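You operate a simulated robot arm through the tools that you are given. There is no shell and no other tool.

The job below is to be done with a simulated robot arm. You get a single attempt, and the scene is never put back.

Task
Set the controls near the top of mould 63. At the end: the blue-washer bolt is turned to loose; the test box dial is turned to zone 4; the socket lever is set to free; the test box rocker is set to sensor; whatever was shut is shut again. Leave all else as you found it, and nothing knocked over. The socket lever goes to its stop.

Only the result counts: the job must be done as asked and must still hold three seconds after the hand-in. Knocking over, shifting, dropping, spilling or breaking anything else fails it.

Robot
A 7-joint arm with a two-finger parallel gripper, fixed in place. Base frame: the origin is on the floor under the middle of its stand, x ahead of it, y to its left, z up; the work surface is at about z = 0.74. Lengths are in m, angles in rad, forces in N, time in s.
It reaches about 1.247 m from its shoulder. Its first joint turns from -2.304 to 2.304 rad. Payload 3.91 kg.
The tool frame sits at the grasp point between the pads (the TCP): z along the fingers, y along the line on which they close. The tips reach 0.03 m beyond it. The gripper opens to 0.11 m. The fingers are 0.02 m wide and 0.01 m thick; the gripper's body (0.048 by 0.112 m) begins 0.055 m behind the TCP.
Orientation is that of the tool frame in the base frame, as a unit quaternion [w, x, y, z]. With the fingers straight down and closing along the base's y, the tool's x points along the base's -x, its y along +y and its z along -z.

Tools
- The arm moves only by the tool servo_tool. Its argument "moves" is a list of rows, each a list of 7 numbers: the shift along the tool's x, y, z in units of 20 mm (1.0 is 20 mm), then the turn, a rotation vector about the tool's x, y, z in units of 8 degrees (1.0 is 8 degrees), then the opening, from 0 (shut) to 1 (fully open). In form: [[dx, dy, dz, rx, ry, rz, hand], ...]. A call has 1 to 20 rows; each row shifts and turns the commanded pose from where the row before left it, along the tool's axes as they then stand. A call with a number of a shift or a turn outside -1 to 1 is refused whole. Rows are played at 5 a second. More than 0.05 m and 0.15 rad between two rows, or a gripper value outside its range, and nothing of the call is played. A pose out of reach is approached as far as the arm can. The call stops where the force on the tool passes 40 N (or 10 N more than at its start, if that is more) or the arm is blocked; 0.2 s more then pass. The fingers move at their own pace (about 0.108 m/s each) and stop on an object; they squeeze with about 42 N. The grip force told is the motor's: it shows also when the fingers shut on nothing. Time passes only in rows, and 0.2 s behind the last, so rows that do not move let the fingers close. It gives the time, the measured TCP pose, the force on the tool (base axes), the opening and the grip force at its end, in the units of the frame above (readings bear some noise), with the torque about the TCP (base axes, N m) and any sound that the robot's microphone picked up, and new pictures: "show" is both (left out), scene, wrist or none.
- Cameras (640 x 400 px; columns grow to the right, rows downward): "scene" is fixed at [0.0463, -0.5033, 1.3665]; the picture's right is [0.51, -0.86, 0.00], its down [-0.34, -0.20, -0.92] and it looks along [0.79, 0.46, -0.40] (base axes); focal length 313 px, centre (320, 200). "wrist" rides on the gripper at [0.072, 0.017, -0.103] in the tool frame; the picture's right is [-0.23, 0.97, 0.00], its down [-0.76, -0.18, -0.62] and it looks along [-0.61, -0.14, 0.78] (tool axes); focal length 222 px, centre (320, 200). There is no depth. A picture from a camera that has moved, and an enlarged one, comes with that camera's place and axes in the base frame and with its lens. The place of the scene camera against the robot may be out by one fixed shift of up to 0.012 m in any direction.
- close_up(camera, box): a new picture of the part [left, top, right, bottom] of that camera's present view, enlarged. No time passes.
- finish_job(): hands the job in; it is judged then, once.

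Places have to be worked out from the pictures, the camera data and where the tool is seen. Open the gripper and draw the arm clear of the work before you hand the job in, unless the task says otherwise.

The tools are called after "Emit:" by a JSON object that holds its "api" and its "payload". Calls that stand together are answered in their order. servo_tool: Moves the arm, as the interface text tells. Its arguments: {"type":"object","properties":{"moves":{"type":"array"},"show":{"type":"string","enum":["both","scene","wrist","none"]}},"required":["moves"]} The other tools are called the same way: close_up (camera, box) takes an enlarged picture of a part of a camera's view; finish_job () hands the job in.

At the start:

```text
time: 0.0
ee_pos: [0.691, -0.0947, 1.1394]
orientation: [0.0, 0.001, 1.0, 0.001]
force: [0.8, 0.1, 0.4]
ft_torque: [-0.01, -0.03, 0.0]
gripper_width: 0.1099
gripper_force: 0.1
```

scene: 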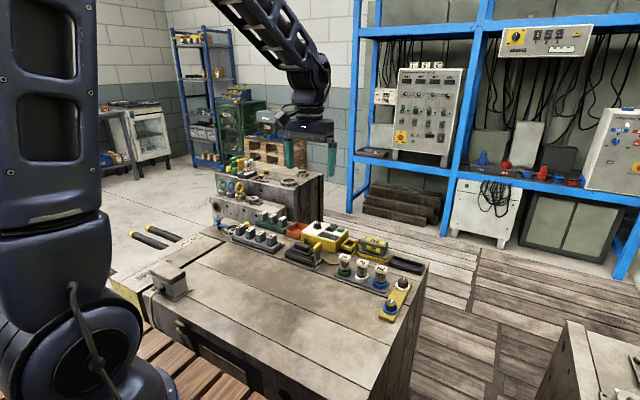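
wrist: 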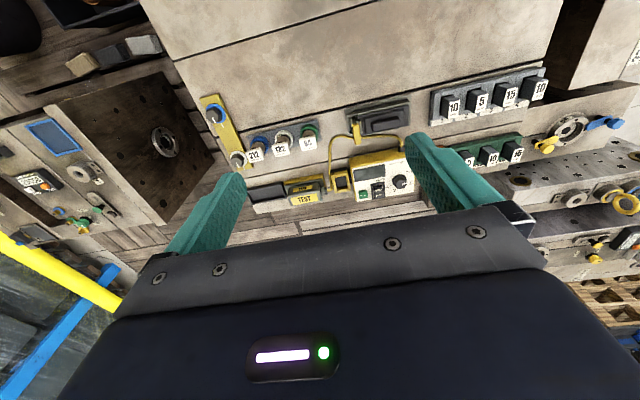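

I start by looking closely at the controls on the mould top from both cameras before moving anything.

Emit:
{"api": "close_up", "payload": {"camera": "scene", "box": [210, 190, 430, 328]}}

Emit:
{"api": "close_up", "payload": {"camera": "wrist", "box": [180, 60, 440, 222]}}

Emit:
{"api": "close_up", "payload": {"camera": "scene", "box": [280, 200, 420, 288]}}

```text
2.90 times, centred on (320, 259) of scene
camera zoom: at [0.0463, -0.5033, 1.3665], right [0.51, -0.86, 0.0], down [-0.34, -0.2, -0.92], along [0.79, 0.46, -0.4], focal length 908 px, centre (320, 29)
```

zoom: 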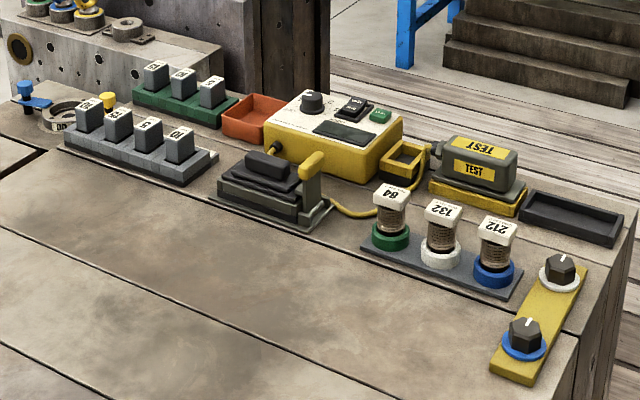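

```text
2.46 times, centred on (310, 141) of wrist
camera zoom: at [0.6165, -0.0778, 1.2432], right [0.23, 0.97, 0.0], down [0.76, -0.18, 0.62], along [0.61, -0.14, -0.78], focal length 547 px, centre (345, 345)
```

zoom: 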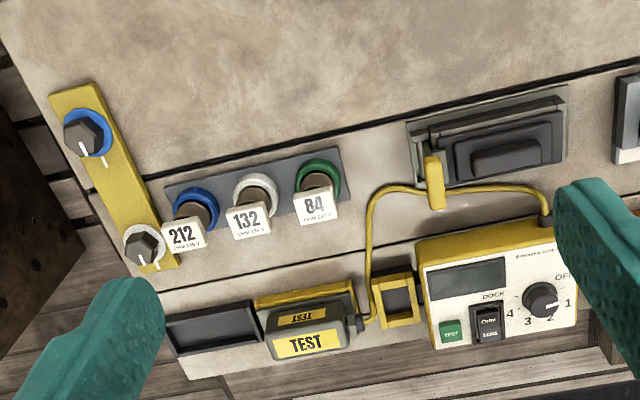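

```text
4.55 times, centred on (350, 244) of scene
camera zoom: at [0.0463, -0.5033, 1.3665], right [0.51, -0.86, 0.0], down [-0.34, -0.2, -0.92], along [0.79, 0.46, -0.4], focal length 1424 px, centre (184, 0)
```

zoom: 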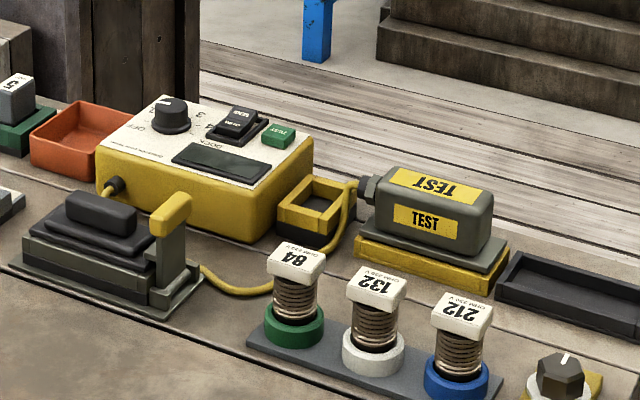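

The dial comes out near (0.949, 0.037, 0.804) by triangulation from both pictures. I enlarge further to read the markings at the bolts, dial, rocker and lever.

Emit:
{"api": "close_up", "payload": {"camera": "wrist", "box": [340, 150, 420, 200]}}

Emit:
{"api": "close_up", "payload": {"camera": "wrist", "box": [190, 85, 270, 135]}}

Emit:
{"api": "close_up", "payload": {"camera": "wrist", "box": [330, 85, 426, 145]}}

Emit:
{"api": "close_up", "payload": {"camera": "wrist", "box": [190, 130, 270, 180]}}

Emit:
{"api": "close_up", "payload": {"camera": "scene", "box": [370, 260, 430, 330]}}

Emit:
{"api": "close_up", "payload": {"camera": "scene", "box": [100, 170, 260, 270]}}

```text
8.00 times, centred on (380, 175) of wrist
camera zoom: at [0.6165, -0.0778, 1.2432], right [0.23, 0.97, 0.0], down [0.76, -0.18, 0.62], along [0.61, -0.14, -0.78], focal length 1777 px, centre (-160, 400)
```

zoom: 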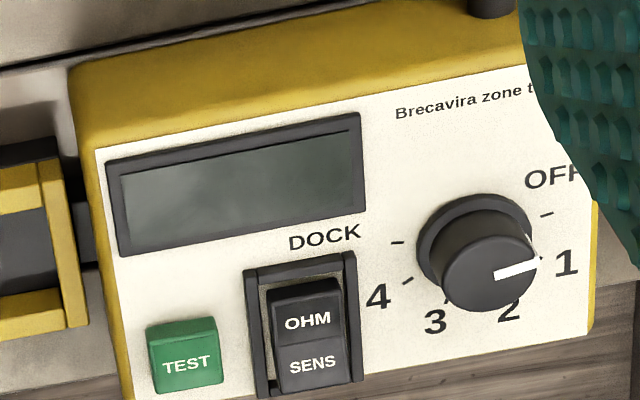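

```text
8.00 times, centred on (230, 110) of wrist
camera zoom: at [0.6165, -0.0778, 1.2432], right [0.23, 0.97, 0.0], down [0.76, -0.18, 0.62], along [0.61, -0.14, -0.78], focal length 1777 px, centre (1040, 920)
```

zoom: 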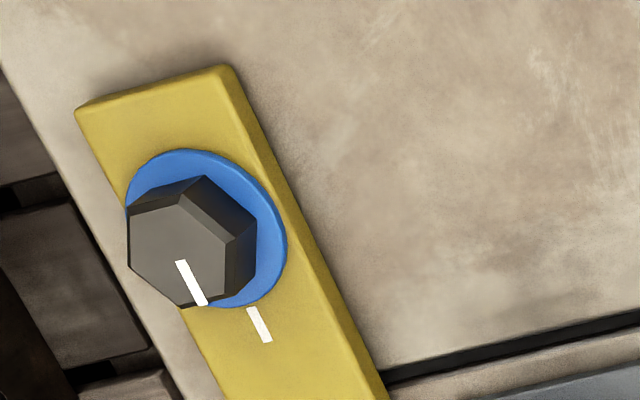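

```text
6.67 times, centred on (378, 115) of wrist
camera zoom: at [0.6165, -0.0778, 1.2432], right [0.23, 0.97, 0.0], down [0.76, -0.18, 0.62], along [0.61, -0.14, -0.78], focal length 1481 px, centre (-67, 767)
```

zoom: 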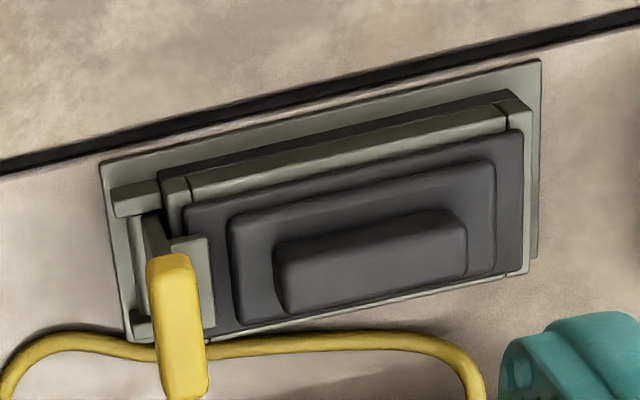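

```text
8.00 times, centred on (230, 155) of wrist
camera zoom: at [0.6165, -0.0778, 1.2432], right [0.23, 0.97, 0.0], down [0.76, -0.18, 0.62], along [0.61, -0.14, -0.78], focal length 1777 px, centre (1040, 560)
```

zoom: 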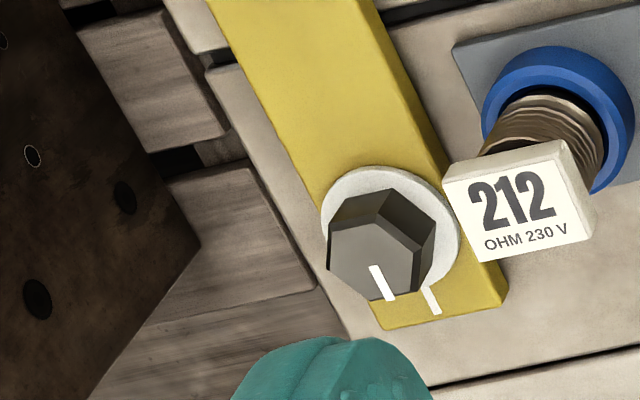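

```text
5.71 times, centred on (400, 295) of scene
camera zoom: at [0.0463, -0.5033, 1.3665], right [0.51, -0.86, 0.0], down [-0.34, -0.2, -0.92], along [0.79, 0.46, -0.4], focal length 1790 px, centre (-137, -343)
```

zoom: 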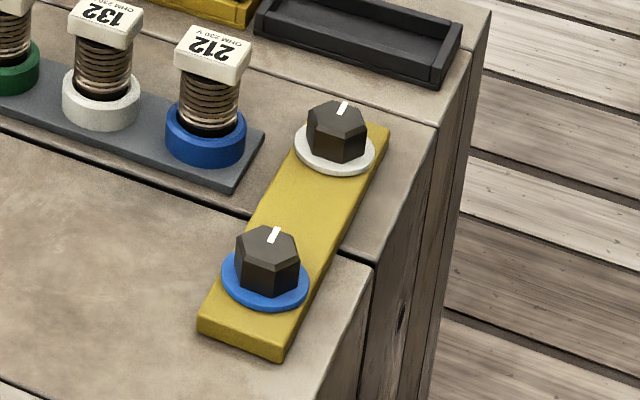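

```text
4.00 times, centred on (180, 220) of scene
camera zoom: at [0.0463, -0.5033, 1.3665], right [0.51, -0.86, 0.0], down [-0.34, -0.2, -0.92], along [0.79, 0.46, -0.4], focal length 1253 px, centre (880, 120)
```

zoom: 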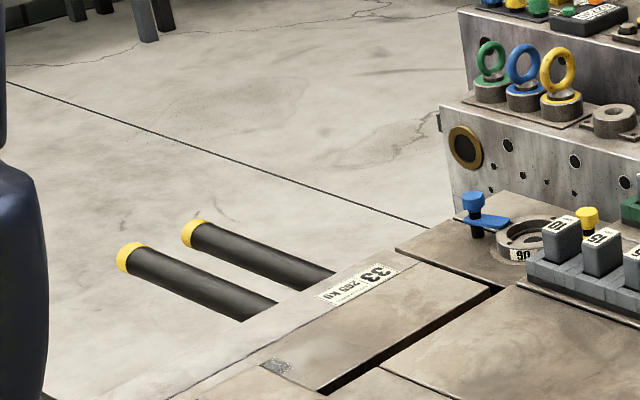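

The blue-washer bolt has a white pointer and a single mark on the yellow strip; no "loose" legend is visible yet. I look at the rest of the scene for placards and mould numbers.

Emit:
{"api": "close_up", "payload": {"camera": "scene", "box": [360, 10, 640, 185]}}

Emit:
{"api": "close_up", "payload": {"camera": "scene", "box": [100, 260, 260, 360]}}

Emit:
{"api": "close_up", "payload": {"camera": "scene", "box": [200, 140, 340, 228]}}

Emit:
{"api": "close_up", "payload": {"camera": "wrist", "box": [0, 60, 260, 222]}}

Emit:
{"api": "close_up", "payload": {"camera": "wrist", "box": [420, 60, 640, 200]}}

Emit:
{"api": "close_up", "payload": {"camera": "scene", "box": [480, 280, 640, 400]}}

```text
2.29 times, centred on (500, 98) of scene
camera zoom: at [0.0463, -0.5033, 1.3665], right [0.51, -0.86, 0.0], down [-0.34, -0.2, -0.92], along [0.79, 0.46, -0.4], focal length 716 px, centre (-91, 434)
```

zoom: 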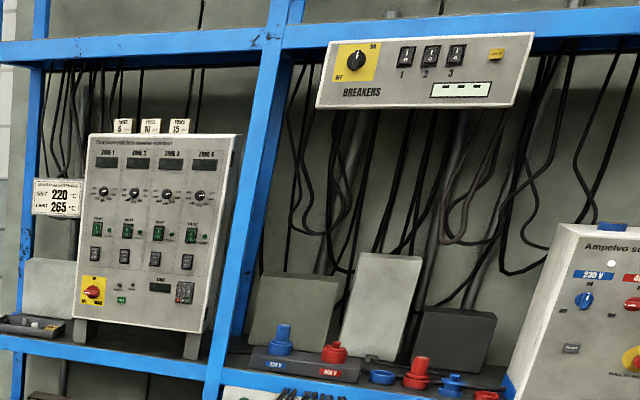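

```text
4.00 times, centred on (180, 310) of scene
camera zoom: at [0.0463, -0.5033, 1.3665], right [0.51, -0.86, 0.0], down [-0.34, -0.2, -0.92], along [0.79, 0.46, -0.4], focal length 1253 px, centre (880, -240)
```

zoom: 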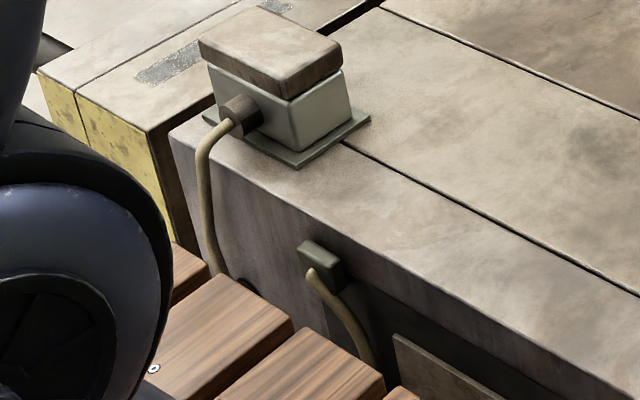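

```text
4.55 times, centred on (270, 184) of scene
camera zoom: at [0.0463, -0.5033, 1.3665], right [0.51, -0.86, 0.0], down [-0.34, -0.2, -0.92], along [0.79, 0.46, -0.4], focal length 1424 px, centre (547, 273)
```

zoom: 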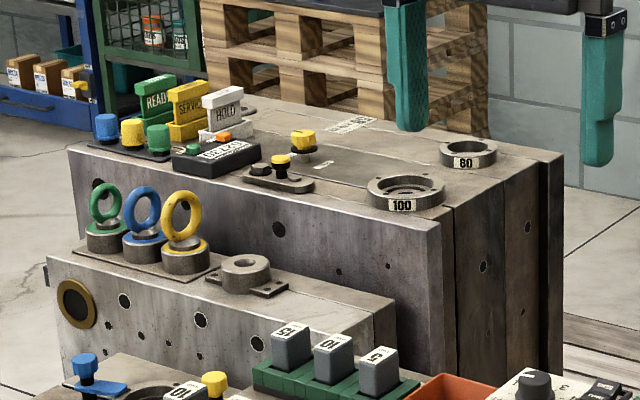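

```text
2.46 times, centred on (130, 141) of wrist
camera zoom: at [0.6165, -0.0778, 1.2432], right [0.23, 0.97, 0.0], down [0.76, -0.18, 0.62], along [0.61, -0.14, -0.78], focal length 547 px, centre (788, 345)
```

zoom: 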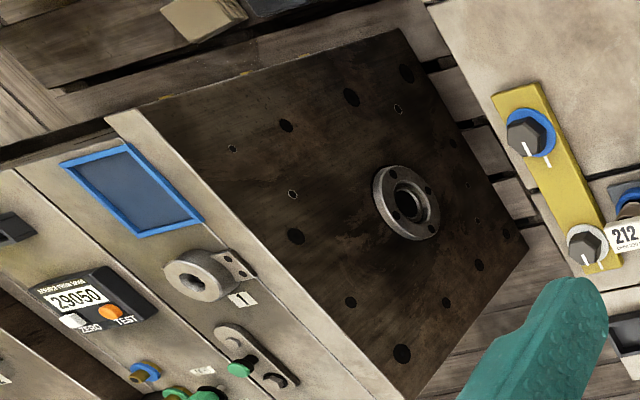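

```text
2.86 times, centred on (530, 130) of wrist
camera zoom: at [0.6165, -0.0778, 1.2432], right [0.23, 0.97, 0.0], down [0.76, -0.18, 0.62], along [0.61, -0.14, -0.78], focal length 635 px, centre (-280, 400)
```

zoom: 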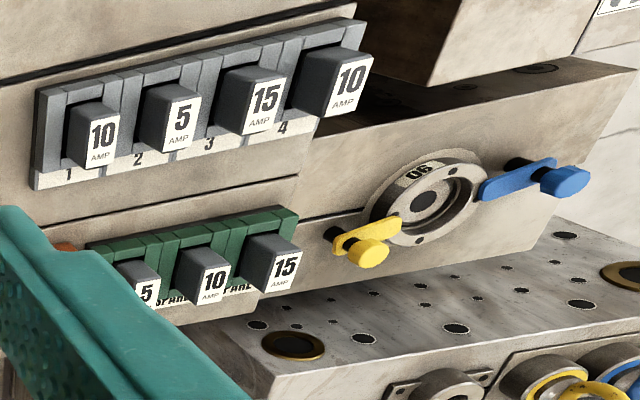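

```text
3.33 times, centred on (560, 340) of scene
camera zoom: at [0.0463, -0.5033, 1.3665], right [0.51, -0.86, 0.0], down [-0.34, -0.2, -0.92], along [0.79, 0.46, -0.4], focal length 1044 px, centre (-480, -267)
```

zoom: 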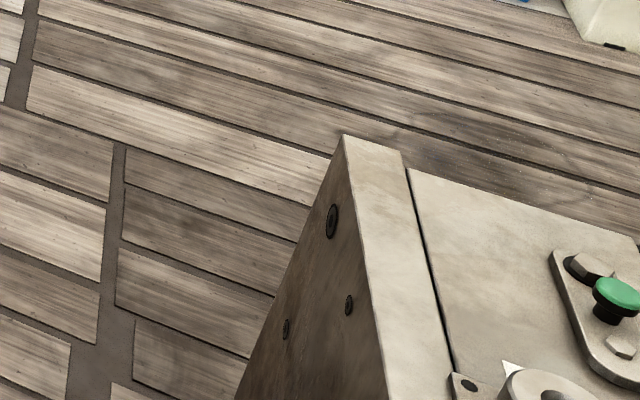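

The label on the mould's end looks like "?3 255 KG"; I enlarge it and the other marked spots.

Emit:
{"api": "close_up", "payload": {"camera": "scene", "box": [175, 228, 207, 248]}}

Emit:
{"api": "close_up", "payload": {"camera": "scene", "box": [280, 228, 344, 268]}}

Emit:
{"api": "close_up", "payload": {"camera": "scene", "box": [300, 215, 364, 255]}}

```text
16.00 times, centred on (191, 238) of scene
camera zoom: at [0.0463, -0.5033, 1.3665], right [0.51, -0.86, 0.0], down [-0.34, -0.2, -0.92], along [0.79, 0.46, -0.4], focal length 5011 px, centre (2384, -408)
```

zoom: 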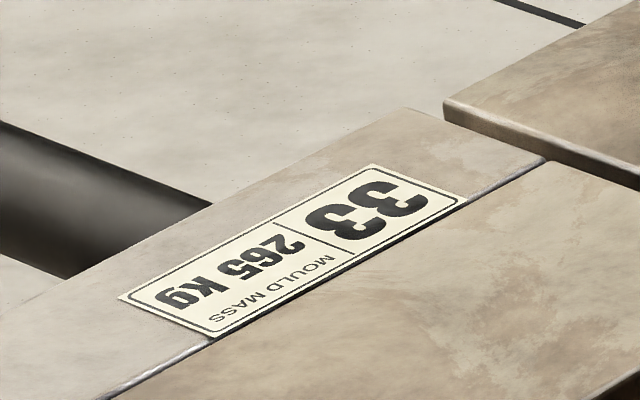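

```text
10.00 times, centred on (312, 248) of scene
camera zoom: at [0.0463, -0.5033, 1.3665], right [0.51, -0.86, 0.0], down [-0.34, -0.2, -0.92], along [0.79, 0.46, -0.4], focal length 3132 px, centre (400, -280)
```

zoom: 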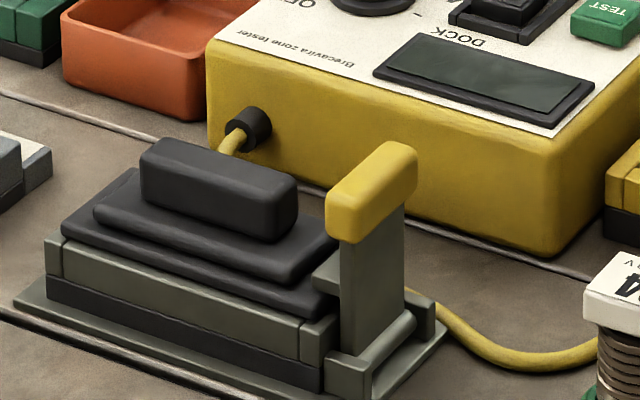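

```text
10.00 times, centred on (332, 235) of scene
camera zoom: at [0.0463, -0.5033, 1.3665], right [0.51, -0.86, 0.0], down [-0.34, -0.2, -0.92], along [0.79, 0.46, -0.4], focal length 3132 px, centre (200, -150)
```

zoom: 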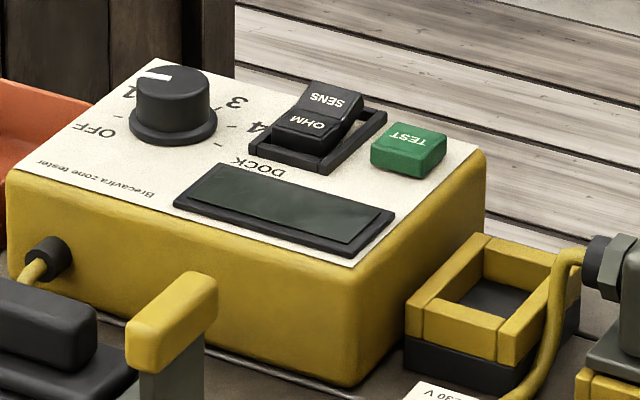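

The label is upside-down from here, but only this centre mould carries the test box, socket lever and blue-washer bolt. I estimate the bolt near (0.707, -0.328, 0.783) and move the wrist camera to look at it from about 0.3 m.

Emit:
{"api": "servo_tool", "payload": {"moves": [[0.396, -0.867, 0.9375, 0, 0, 0, 1], [0.396, -0.867, 0.9375, 0, 0, 0, 1], [0.396, -0.867, 0.9375, 0, 0, 0, 1], [0.396, -0.867, 0.9375, 0, 0, 0, 1], [0.396, -0.867, 0.9375, 0, 0, 0, 1], [0.396, -0.867, 0.9375, 0, 0, 0, 1], [0.396, -0.867, 0.9375, 0, 0, 0, 1], [0.396, -0.867, 0.9375, 0, 0, 0, 1], [0.396, -0.867, 0.9375, 0, 0, 0, 1], [0.396, -0.867, 0.9375, 0, 0, 0, 1], [0.396, -0.867, 0.9375, 0, 0, 0, 1], [0.396, -0.867, 0.9375, 0, 0, 0, 1], [0, 0, 0, 0, 0, 0, 1]], "show": "both"}}

```text
time: 2.8
ee_pos: [0.5961, -0.3046, 0.9135]
orientation: [0.0, 0.0, 1.0, 0.0]
force: [0.3, 0.1, 0.5]
ft_torque: [-0.02, -0.02, 0.04]
gripper_width: 0.11
gripper_force: 0.1
camera wrist: at [0.5217, -0.2861, 1.0179], right [0.23, 0.97, 0.0], down [0.76, -0.18, 0.62], along [0.61, -0.14, -0.78], focal length 222 px, centre (320, 200)
```

scene: 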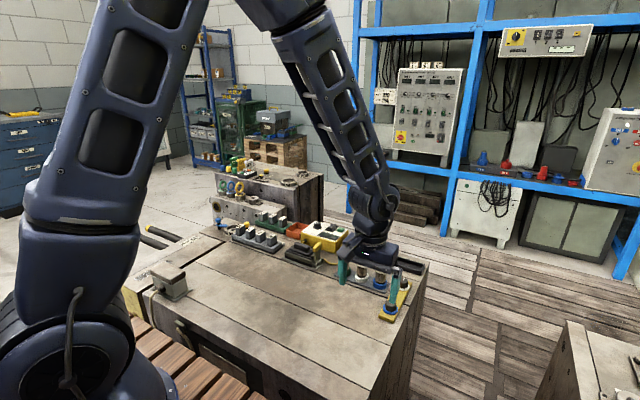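
wrist: 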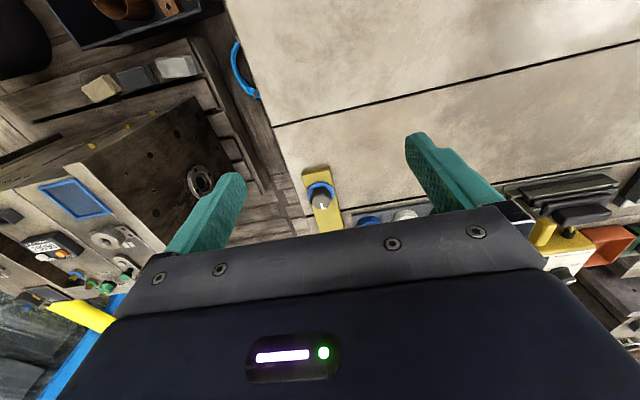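

Emit:
{"api": "close_up", "payload": {"camera": "wrist", "box": [280, 155, 376, 215]}}

Emit:
{"api": "close_up", "payload": {"camera": "wrist", "box": [296, 160, 344, 190]}}

```text
6.67 times, centred on (328, 185) of wrist
camera zoom: at [0.5217, -0.2861, 1.0179], right [0.23, 0.97, 0.0], down [0.76, -0.18, 0.62], along [0.61, -0.14, -0.78], focal length 1481 px, centre (267, 300)
```

zoom: 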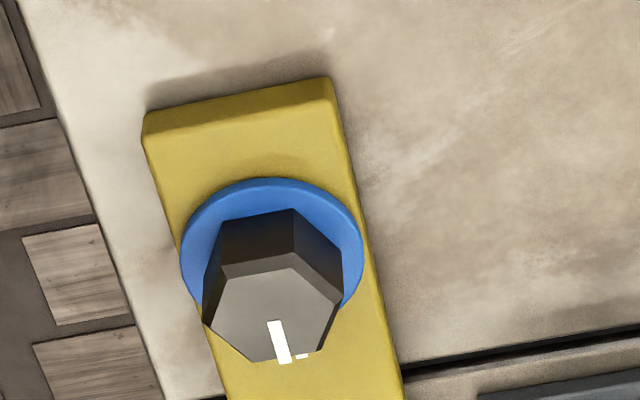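

```text
13.33 times, centred on (320, 175) of wrist
camera zoom: at [0.5217, -0.2861, 1.0179], right [0.23, 0.97, 0.0], down [0.76, -0.18, 0.62], along [0.61, -0.14, -0.78], focal length 2962 px, centre (320, 533)
```

zoom: 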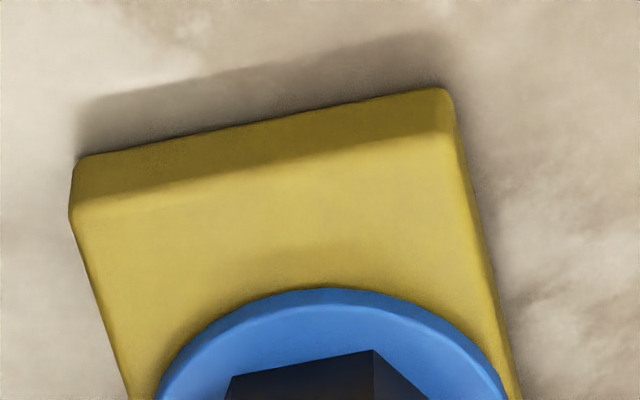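

No other mark around the blue washer: the pointer is on its mark now (tight), knob top at about (0.713, -0.329, 0.778). Next I move the camera over the socket lever, whose handle I judge near (0.797, -0.05, 0.82).

Emit:
{"api": "servo_tool", "payload": {"moves": [[-0.3, 0.937, 0, 0, 0, 0, 1], [-0.3, 0.937, 0, 0, 0, 0, 1], [-0.3, 0.937, 0, 0, 0, 0, 1], [-0.3, 0.937, 0, 0, 0, 0, 1], [-0.3, 0.937, 0, 0, 0, 0, 1], [-0.3, 0.937, 0, 0, 0, 0, 1], [-0.3, 0.937, 0, 0, 0, 0, 1], [-0.3, 0.937, 0, 0, 0, 0, 1], [-0.3, 0.937, 0, 0, 0, 0, 1], [-0.3, 0.937, 0, 0, 0, 0, 1], [-0.3, 0.937, 0, 0, 0, 0, 1], [-0.3, 0.937, 0, 0, 0, 0, 1], [-0.3, 0.937, 0, 0, 0, 0, 1], [-0.3, 0.937, 0, 0, 0, 0, 1], [-0.3, 0.937, 0, 0, 0, 0, 1], [0, 0, 0, 0, 0, 0, 1]], "show": "both"}}

Emit:
{"api": "close_up", "payload": {"camera": "wrist", "box": [240, 120, 400, 220]}}

Emit:
{"api": "close_up", "payload": {"camera": "wrist", "box": [270, 160, 350, 210]}}

```text
time: 6.2
ee_pos: [0.6854, -0.0207, 0.9134]
orientation: [0.0, 0.0, 1.0, 0.0]
force: [0.1, -0.3, -0.8]
ft_torque: [0.01, 0.0, -0.03]
gripper_width: 0.1102
gripper_force: 0.0
camera wrist: at [0.6116, -0.005, 1.0183], right [0.23, 0.97, 0.0], down [0.76, -0.18, 0.62], along [0.61, -0.14, -0.78], focal length 222 px, centre (320, 200)
```

scene: 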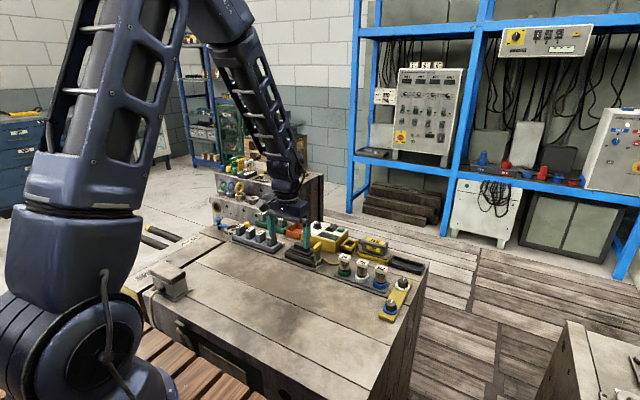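
wrist: 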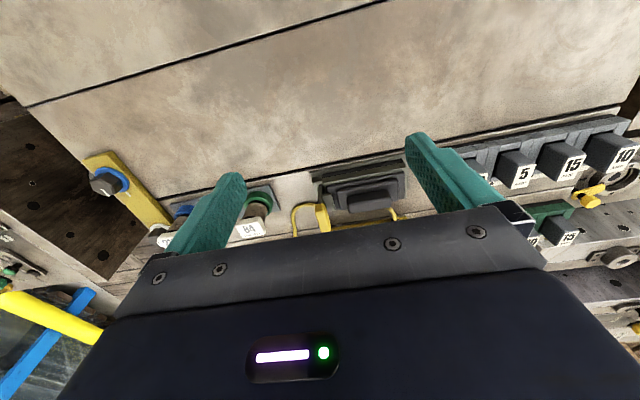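

```text
4.00 times, centred on (320, 170) of wrist
camera zoom: at [0.6116, -0.005, 1.0183], right [0.23, 0.97, 0.0], down [0.76, -0.18, 0.62], along [0.61, -0.14, -0.78], focal length 888 px, centre (320, 320)
```

zoom: 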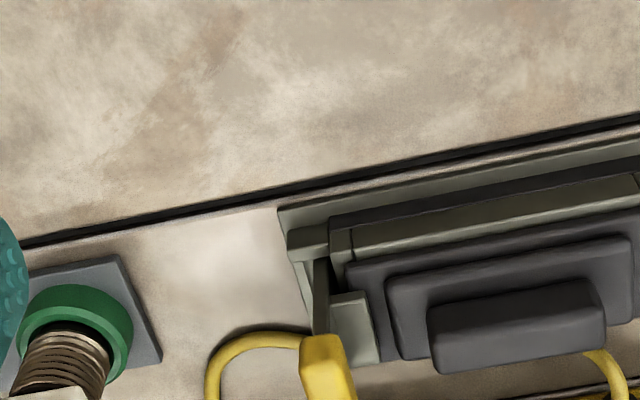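

```text
8.00 times, centred on (310, 185) of wrist
camera zoom: at [0.6116, -0.005, 1.0183], right [0.23, 0.97, 0.0], down [0.76, -0.18, 0.62], along [0.61, -0.14, -0.78], focal length 1777 px, centre (400, 320)
```

zoom: 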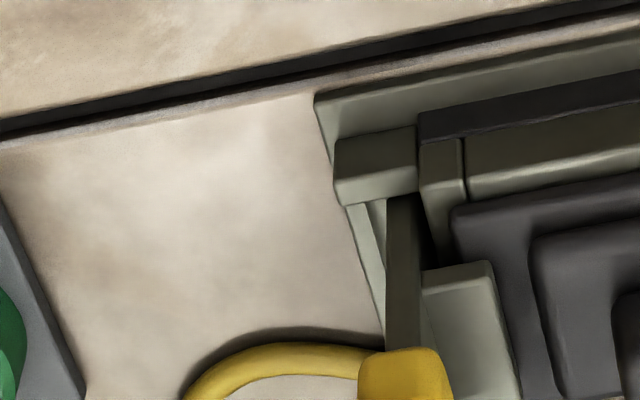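

The lever stands upright at the socket's -y end with a tab over the plug flange; it looks hinged along x, so "free" should be swung out toward -y. I yaw the wrist by 90° to view it from the -y side and confirm.

Emit:
{"api": "servo_tool", "payload": {"moves": [[-0.636, -0.907, 0.057, 0, 0, 0, 1], [-0.636, -0.907, 0.057, 0, 0, 0, 1], [-0.636, -0.907, 0.057, 0, 0, 0, 1], [-0.636, -0.907, 0.057, 0, 0, 0, 1], [-0.636, -0.907, 0.057, 0, 0, 0, 1], [-0.636, -0.907, 0.057, 0, 0, 0, 1], [-0.636, -0.907, 0.057, 0, 0, 0, 1], [0, 0, 0, 0, 0, -1, 1], [0, 0, 0, 0, 0, -1, 1], [0, 0, 0, 0, 0, -1, 1], [0, 0, 0, 0, 0, -1, 1], [0, 0, 0, 0, 0, -1, 1], [0, 0, 0, 0, 0, -1, 1], [0, 0, 0, 0, 0, -1, 1], [0, 0, 0, 0, 0, -1, 1], [0, 0, 0, 0, 0, -1, 1], [0, 0, 0, 0, 0, -1, 1], [0, 0, 0, 0, 0, -1, 1], [0, 0, 0, 0, 0, -0.25, 1], [0, 0, 0, 0, 0, 0, 1]], "show": "both"}}

Emit:
{"api": "close_up", "payload": {"camera": "wrist", "box": [240, 120, 400, 220]}}

```text
time: 10.4
ee_pos: [0.774, -0.1484, 0.9057]
orientation: [0.001, 0.707, -0.707, 0.0]
force: [-0.5, -0.4, -0.1]
ft_torque: [0.01, 0.02, 0.02]
gripper_width: 0.1097
gripper_force: 0.0
camera wrist: at [0.7561, -0.2209, 1.0096], right [-0.97, 0.23, 0.0], down [0.18, 0.76, 0.62], along [0.14, 0.61, -0.78], focal length 222 px, centre (320, 200)
```

scene: 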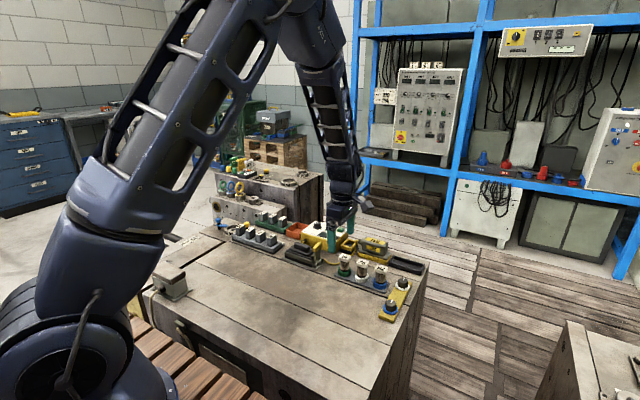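
wrist: 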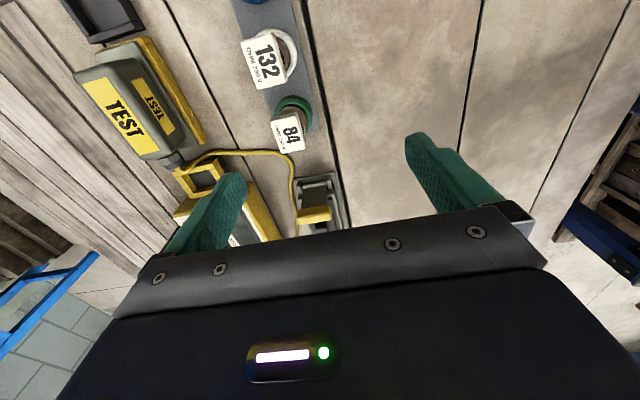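

```text
4.00 times, centred on (320, 170) of wrist
camera zoom: at [0.7561, -0.2209, 1.0096], right [-0.97, 0.23, 0.0], down [0.18, 0.76, 0.62], along [0.14, 0.61, -0.78], focal length 888 px, centre (320, 320)
```

zoom: 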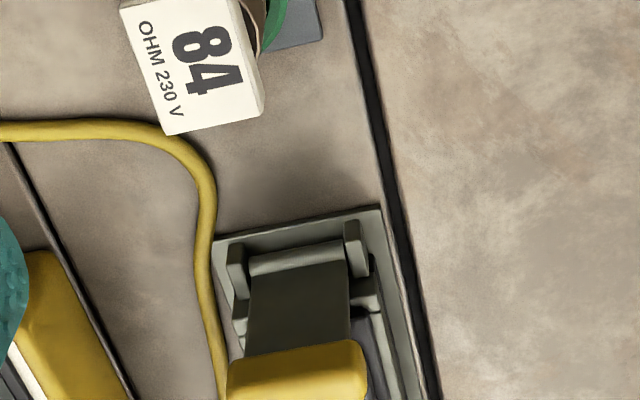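

The hinge axis is along x between two lugs, so pushing the handle toward -y frees it. Next I look at the test box's dial and rocker from this side.

Emit:
{"api": "servo_tool", "payload": {"moves": [[-0.425, -0.95, 0.0875, 0, 0, 0, 1], [-0.425, -0.95, 0.0875, 0, 0, 0, 1], [-0.425, -0.95, 0.0875, 0, 0, 0, 1], [-0.425, -0.95, 0.0875, 0, 0, 0, 1], [-0.425, -0.95, 0.0875, 0, 0, 0, 1], [-0.425, -0.95, 0.0875, 0, 0, 0, 1], [-0.425, -0.95, 0.0875, 0, 0, 0, 1], [-0.425, -0.95, 0.0875, 0, 0, 0, 1], [0, 0, 0, 0, 0, 0, 1]], "show": "both"}}

Emit:
{"api": "close_up", "payload": {"camera": "wrist", "box": [240, 110, 400, 210]}}

```text
time: 12.4
ee_pos: [0.9262, -0.0805, 0.8916]
orientation: [0.0, -0.707, 0.708, 0.0]
force: [-0.8, -0.1, -0.4]
ft_torque: [0.0, -0.01, 0.0]
gripper_width: 0.1098
gripper_force: 0.0
camera wrist: at [0.908, -0.1528, 0.996], right [-0.97, 0.23, 0.0], down [0.18, 0.76, 0.62], along [0.14, 0.61, -0.78], focal length 222 px, centre (320, 200)
```

scene: 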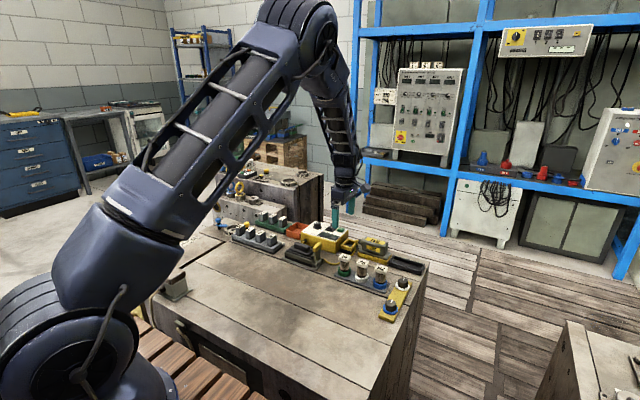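
wrist: 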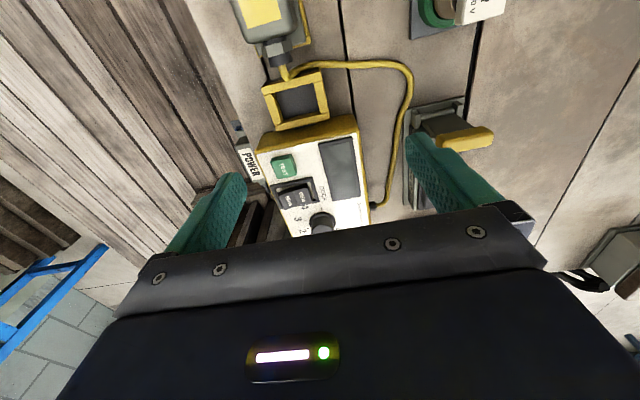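

```text
4.00 times, centred on (320, 160) of wrist
camera zoom: at [0.908, -0.1528, 0.996], right [-0.97, 0.23, 0.0], down [0.18, 0.76, 0.62], along [0.14, 0.61, -0.78], focal length 888 px, centre (320, 360)
```

zoom: 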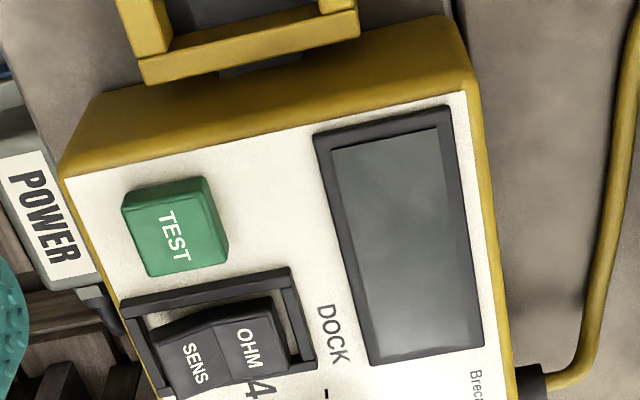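

The rocker's SENS half (+x side) stands proud and OHM is pressed, so SENS has to be pushed in. I shift 0.06 m in +y to see the dial face squarely.

Emit:
{"api": "servo_tool", "payload": {"moves": [[-1, 0, 0, 0, 0, 0, 1], [-1, 0, 0, 0, 0, 0, 1], [-1, 0, 0, 0, 0, 0, 1], [0, 0, 0, 0, 0, 0, 1]], "show": "wrist"}}

Emit:
{"api": "close_up", "payload": {"camera": "wrist", "box": [240, 110, 400, 210]}}

Emit:
{"api": "close_up", "payload": {"camera": "wrist", "box": [270, 120, 366, 180]}}

```text
time: 13.4
ee_pos: [0.9265, -0.0204, 0.8911]
orientation: [0.0, -0.707, 0.707, 0.0]
force: [0.4, -0.1, 0.1]
ft_torque: [-0.01, -0.01, 0.0]
gripper_width: 0.1097
gripper_force: 0.0
camera wrist: at [0.9082, -0.0919, 0.9956], right [-0.97, 0.23, 0.0], down [0.18, 0.76, 0.62], along [0.14, 0.61, -0.78], focal length 222 px, centre (320, 200)
```

wrist: 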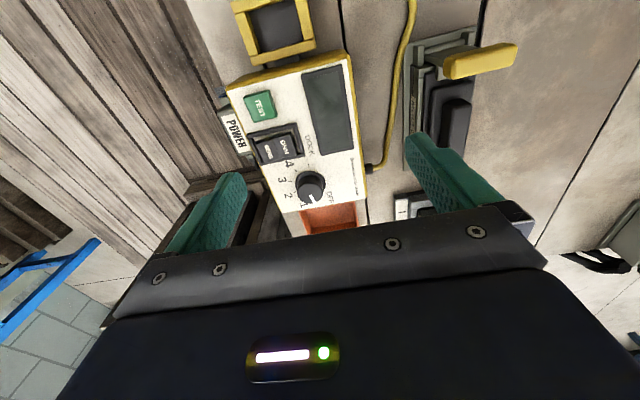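

```text
4.00 times, centred on (320, 160) of wrist
camera zoom: at [0.9082, -0.0919, 0.9956], right [-0.97, 0.23, 0.0], down [0.18, 0.76, 0.62], along [0.14, 0.61, -0.78], focal length 888 px, centre (320, 360)
```

zoom: 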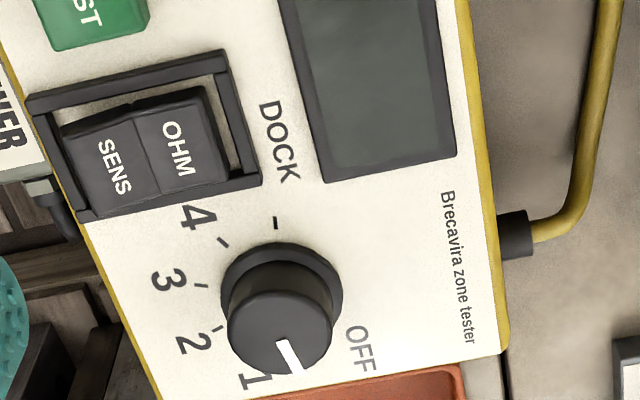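

```text
6.67 times, centred on (318, 150) of wrist
camera zoom: at [0.9082, -0.0919, 0.9956], right [-0.97, 0.23, 0.0], down [0.18, 0.76, 0.62], along [0.14, 0.61, -0.78], focal length 1481 px, centre (333, 533)
```

zoom: 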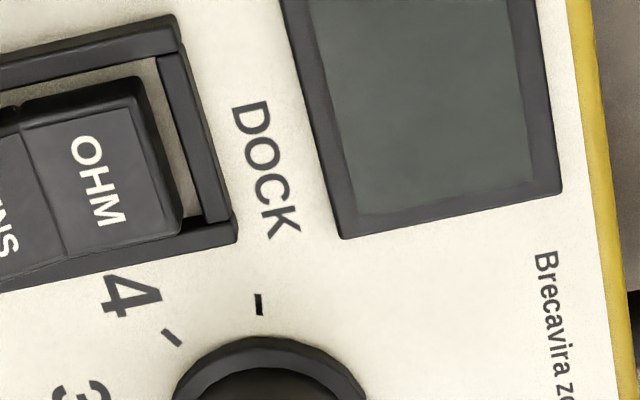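

From the ticks I fit the dial centre near (0.951, 0.043), with 40° steps: zone 1 at +60°, zone 4 at -60°, so a 120° clockwise turn. I move above the dial with the fingers at +60° yaw and half open, staying high to check the centring.

Emit:
{"api": "servo_tool", "payload": {"moves": [[-0.7925, -0.306, 0, 0, 0, 0, 0.5], [-0.7925, -0.306, 0, 0, 0, 0, 0.5], [-0.7925, -0.306, 0, 0, 0, 0, 0.5], [-0.7925, -0.306, 0, 0, 0, 0, 0.5], [0, 0, 0, 0, 0, 0.9375, 0.5], [0, 0, 0, 0, 0, 0.9375, 0.5], [0, 0, 0, 0, 0, 0.9375, 0.5], [0, 0, 0, 0, 0, 0.9375, 0.5], [0, 0, 0, 0, 0, 0, 0.5], [0, 0, 0, 0, 0, 0, 0.5]], "show": "both"}}

Emit:
{"api": "close_up", "payload": {"camera": "wrist", "box": [240, 100, 400, 200]}}

```text
time: 15.6
ee_pos: [0.9507, 0.0432, 0.892]
orientation: [0.0, -0.5, 0.866, 0.0]
force: [-0.6, 0.4, 0.3]
ft_torque: [-0.01, -0.02, 0.02]
gripper_width: 0.055
gripper_force: 0.1
camera wrist: at [0.8984, -0.0117, 0.9956], right [-0.73, 0.68, 0.0], down [0.54, 0.57, 0.62], along [0.43, 0.45, -0.78], focal length 222 px, centre (320, 200)
```

scene: 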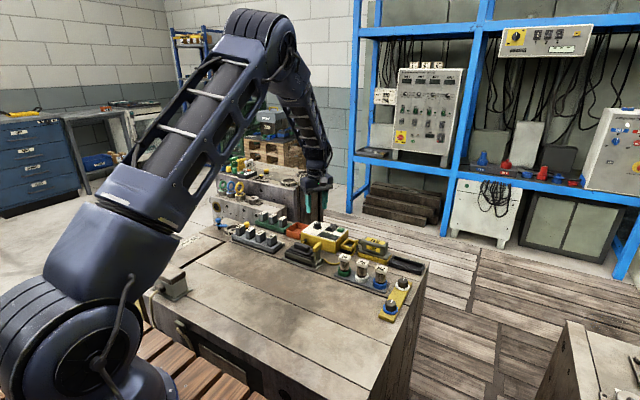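
wrist: 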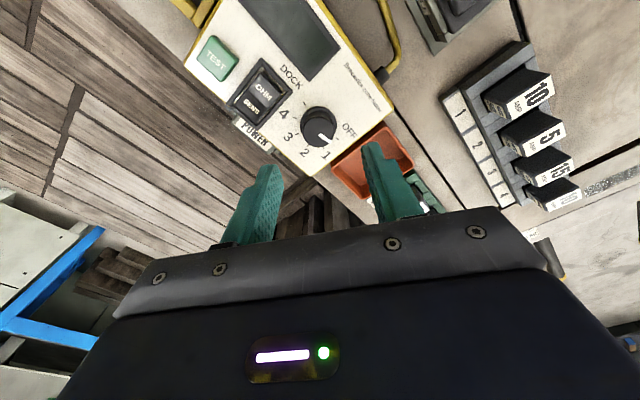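

```text
4.00 times, centred on (320, 150) of wrist
camera zoom: at [0.8984, -0.0117, 0.9956], right [-0.73, 0.68, 0.0], down [0.54, 0.57, 0.62], along [0.43, 0.45, -0.78], focal length 888 px, centre (320, 400)
```

zoom: 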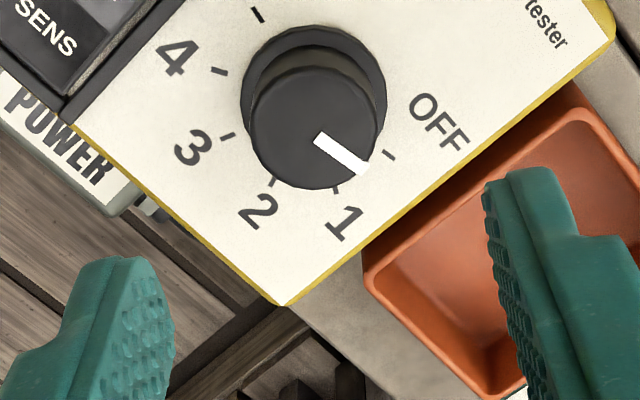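

Re-measuring shows the pointer is actually at about +100°, i.e. on OFF, so zone 4 needs a 160° clockwise turn. Dial centre refines to (0.9505, 0.0416), panel z ≈ 0.792, knob top ≈ 0.808; I rotate to +80° yaw, descend to TCP z ≈ 0.828 and close gently on the knob.

Emit:
{"api": "servo_tool", "payload": {"moves": [[0.07, -0.04, 0, 0, 0, -0.833, 0.42], [0, 0, 0, 0, 0, -0.833, 0.42], [0, 0, 0, 0, 0, -0.833, 0.42], [0, 0, 0.8, 0, 0, 0, 0.42], [0, 0, 0.8, 0, 0, 0, 0.42], [0, 0, 0.8, 0, 0, 0, 0.42], [0, 0, 0.4, 0, 0, 0, 0.42], [0, 0, 0, 0, 0, 0, 0.42]], "show": "both"}}

Emit:
{"api": "close_up", "payload": {"camera": "wrist", "box": [240, 110, 400, 210]}}

```text
time: 17.4
ee_pos: [0.9516, 0.041, 0.8349]
orientation: [0.0, -0.643, 0.766, 0.0]
force: [1.2, -0.6, -0.3]
ft_torque: [-0.02, 0.02, -0.01]
gripper_width: 0.0463
gripper_force: 0.0
camera wrist: at [0.9205, -0.0276, 0.9398], right [-0.92, 0.39, 0.0], down [0.31, 0.72, 0.62], along [0.24, 0.57, -0.78], focal length 222 px, centre (320, 200)
```

scene: 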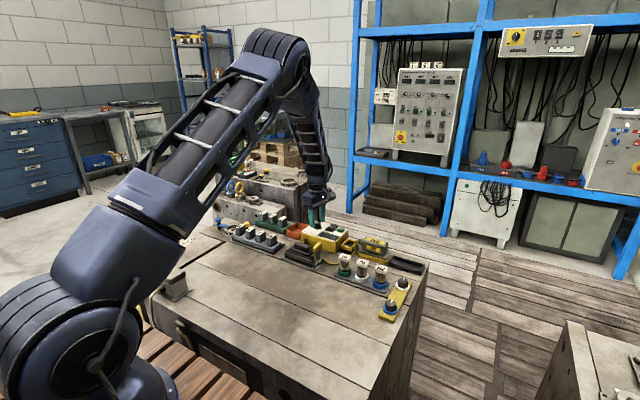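
wrist: 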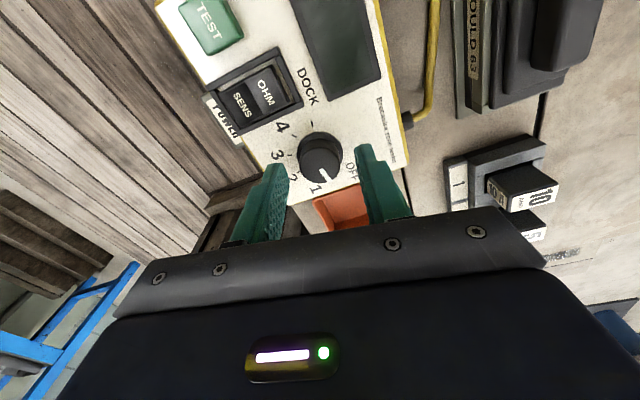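

```text
4.00 times, centred on (320, 160) of wrist
camera zoom: at [0.9205, -0.0276, 0.9398], right [-0.92, 0.39, 0.0], down [0.31, 0.72, 0.62], along [0.24, 0.57, -0.78], focal length 888 px, centre (320, 360)
```

zoom: 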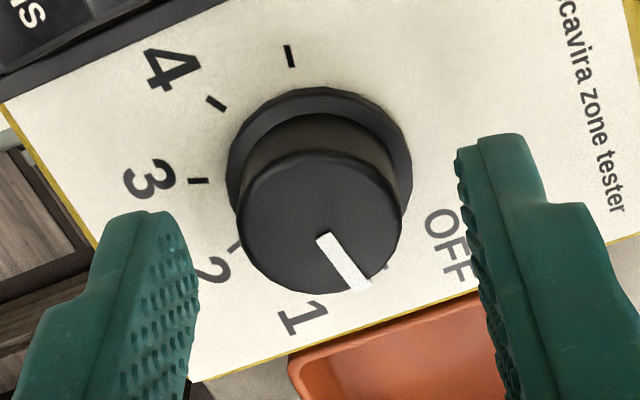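

The knob is centred between the pads (and the plug's label reads "MOULD 63", confirming the mould). Tips are just at the knob top, so I go 8 mm lower and close on it.

Emit:
{"api": "servo_tool", "payload": {"moves": [[0, 0, 0.4, 0, 0, 0, 0.42], [0, 0, 0, 0, 0, 0, 0.42], [0, 0, 0, 0, 0, 0, 0], [0, 0, 0, 0, 0, 0, 0], [0, 0, 0, 0, 0, 0, 0]], "show": "wrist"}}

```text
time: 18.6
ee_pos: [0.9509, 0.04, 0.8279]
orientation: [0.0, -0.643, 0.766, 0.0]
force: [-3.1, 0.9, 0.5]
ft_torque: [-0.02, 0.11, -0.02]
gripper_width: 0.0275
gripper_force: 45.1
camera wrist: at [0.9207, -0.0274, 0.9317], right [-0.92, 0.39, 0.0], down [0.31, 0.72, 0.62], along [0.24, 0.57, -0.78], focal length 222 px, centre (320, 200)
```

wrist: 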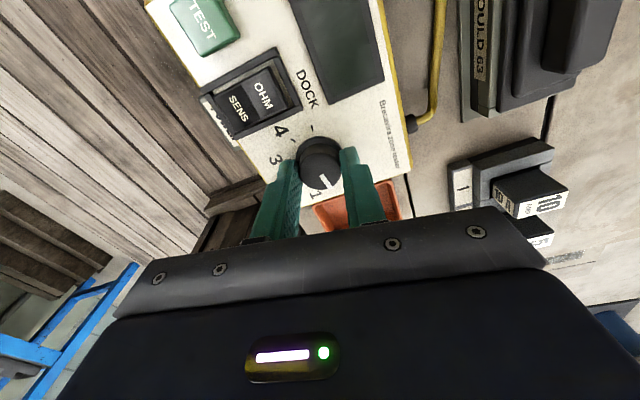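

The knob is gripped (27.5 mm, 45 N). I turn clockwise 40° first and check that the dial follows.

Emit:
{"api": "servo_tool", "payload": {"moves": [[0, 0, 0, 0, 0, 1, 0], [0, 0, 0, 0, 0, 1, 0], [0, 0, 0, 0, 0, 1, 0], [0, 0, 0, 0, 0, 1, 0], [0, 0, 0, 0, 0, 1, 0], [0, 0, 0, 0, 0, 0, 0]], "show": "wrist"}}

Emit:
{"api": "close_up", "payload": {"camera": "wrist", "box": [240, 110, 400, 210]}}

```text
time: 20.0
ee_pos: [0.9503, 0.0405, 0.8269]
orientation: [0.0, -0.341, 0.94, 0.0]
force: [11.0, 0.6, 3.1]
ft_torque: [0.03, -0.25, -0.01]
gripper_width: 0.0273
gripper_force: 45.0
camera wrist: at [0.8833, 0.0076, 0.9316], right [-0.45, 0.89, 0.0], down [0.7, 0.35, 0.62], along [0.56, 0.28, -0.78], focal length 222 px, centre (320, 200)
```

wrist: 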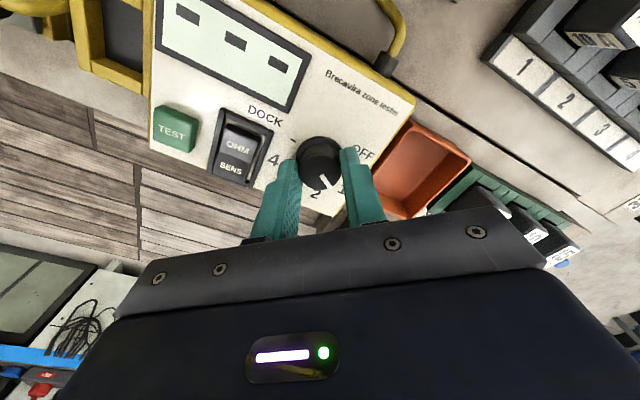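

```text
4.00 times, centred on (320, 160) of wrist
camera zoom: at [0.8833, 0.0076, 0.9316], right [-0.45, 0.89, 0.0], down [0.7, 0.35, 0.62], along [0.56, 0.28, -0.78], focal length 888 px, centre (320, 360)
```

zoom: 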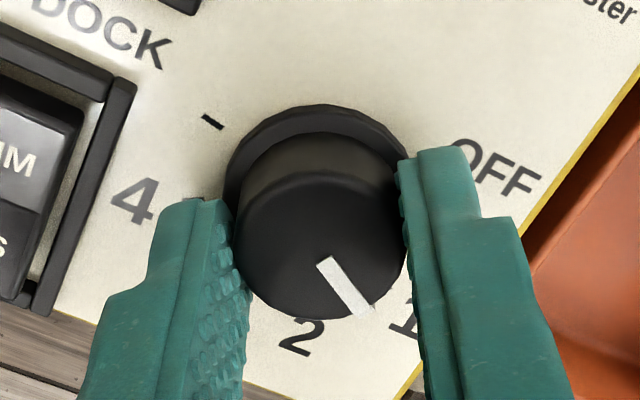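

The dial follows and the display has come on; the pointer is now at zone 1. I continue clockwise another 64°.

Emit:
{"api": "servo_tool", "payload": {"moves": [[0, 0, 0, 0, 0, 1, 0], [0, 0, 0, 0, 0, 1, 0], [0, 0, 0, 0, 0, 1, 0], [0, 0, 0, 0, 0, 1, 0], [0, 0, 0, 0, 0, 1, 0], [0, 0, 0, 0, 0, 1, 0], [0, 0, 0, 0, 0, 1, 0], [0, 0, 0, 0, 0, 1, 0], [0, 0, 0, 0, 0, 0, 0]], "show": "wrist"}}

```text
time: 22.0
ee_pos: [0.9515, 0.0416, 0.8284]
orientation: [0.0, 0.209, 0.978, -0.001]
force: [21.2, 1.7, 4.7]
ft_torque: [0.03, -0.74, -0.01]
gripper_width: 0.0273
gripper_force: 44.8
camera wrist: at [0.8905, 0.0863, 0.9316], right [0.61, 0.8, 0.0], down [0.62, -0.47, 0.62], along [0.5, -0.38, -0.78], focal length 222 px, centre (320, 200)
```

wrist: 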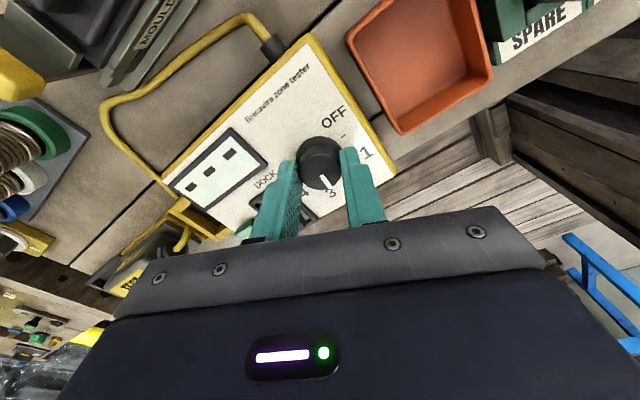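

The turn is at about zone 2-3 with a 21 N side load in x from a slight off-centre; I ease the command 2 mm in +x before continuing.

Emit:
{"api": "servo_tool", "payload": {"moves": [[-0.09, 0.04, 0, 0, 0, 0, 0], [0, 0, 0, 0, 0, 0, 0]], "show": "none"}}

```text
time: 22.6
ee_pos: [0.9505, 0.0408, 0.8278]
orientation: [-0.002, 0.208, 0.978, 0.0]
force: [-9.2, 3.5, 16.2]
ft_torque: [0.23, 0.66, 0.02]
gripper_width: 0.0271
gripper_force: 44.9
```

The side load flipped to a small -9 N, so centring is good to under a millimetre. I continue with 32° more.

Emit:
{"api": "servo_tool", "payload": {"moves": [[0, 0, 0, 0, 0, 1, 0], [0, 0, 0, 0, 0, 1, 0], [0, 0, 0, 0, 0, 1, 0], [0, 0, 0, 0, 0, 1, 0], [0, 0, 0, 0, 0, 0, 0]], "show": "none"}}

```text
time: 23.8
ee_pos: [0.951, 0.0413, 0.8277]
orientation: [-0.001, 0.47, 0.883, 0.0]
force: [-32.7, 8.2, 10.5]
ft_torque: [0.33, 0.95, 0.0]
gripper_width: 0.0273
gripper_force: 44.9
```

The side load is now -33 N in x, so I ease back 1.5 mm in -x and check before finishing the last 24°.

Emit:
{"api": "servo_tool", "payload": {"moves": [[0.058, -0.05, 0, 0, 0, 0, 0], [0, 0, 0, 0, 0, 0, 0]], "show": "wrist"}}

Emit:
{"api": "close_up", "payload": {"camera": "wrist", "box": [240, 110, 400, 210]}}

```text
time: 24.4
ee_pos: [0.9509, 0.0413, 0.8271]
orientation: [0.0, 0.469, 0.883, 0.0]
force: [-16.2, 6.2, 1.5]
ft_torque: [0.32, 0.48, 0.0]
gripper_width: 0.0277
gripper_force: 45.1
camera wrist: at [0.9234, 0.1109, 0.9316], right [0.93, 0.36, 0.0], down [0.28, -0.73, 0.62], along [0.22, -0.58, -0.78], focal length 222 px, centre (320, 200)
```

wrist: 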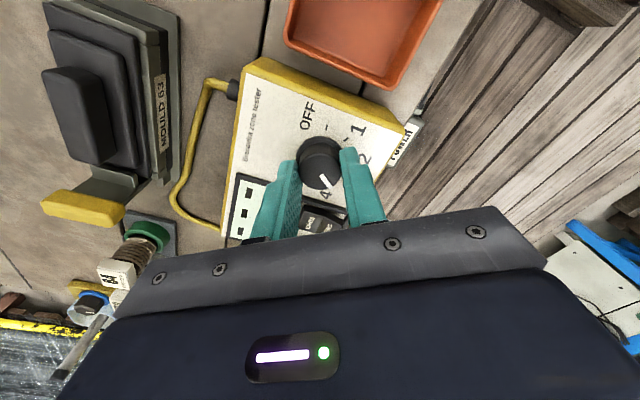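

```text
4.00 times, centred on (320, 160) of wrist
camera zoom: at [0.9234, 0.1109, 0.9316], right [0.93, 0.36, 0.0], down [0.28, -0.73, 0.62], along [0.22, -0.58, -0.78], focal length 888 px, centre (320, 360)
```

zoom: 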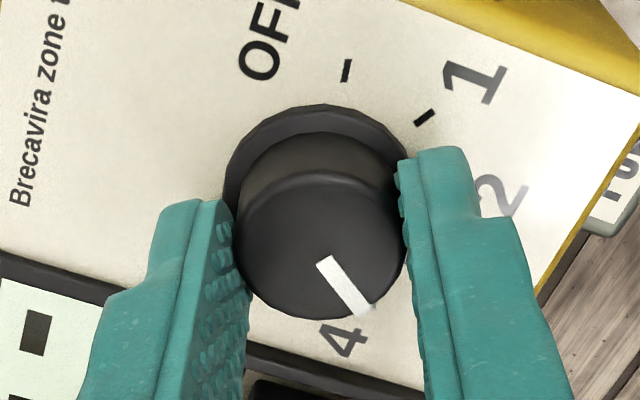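

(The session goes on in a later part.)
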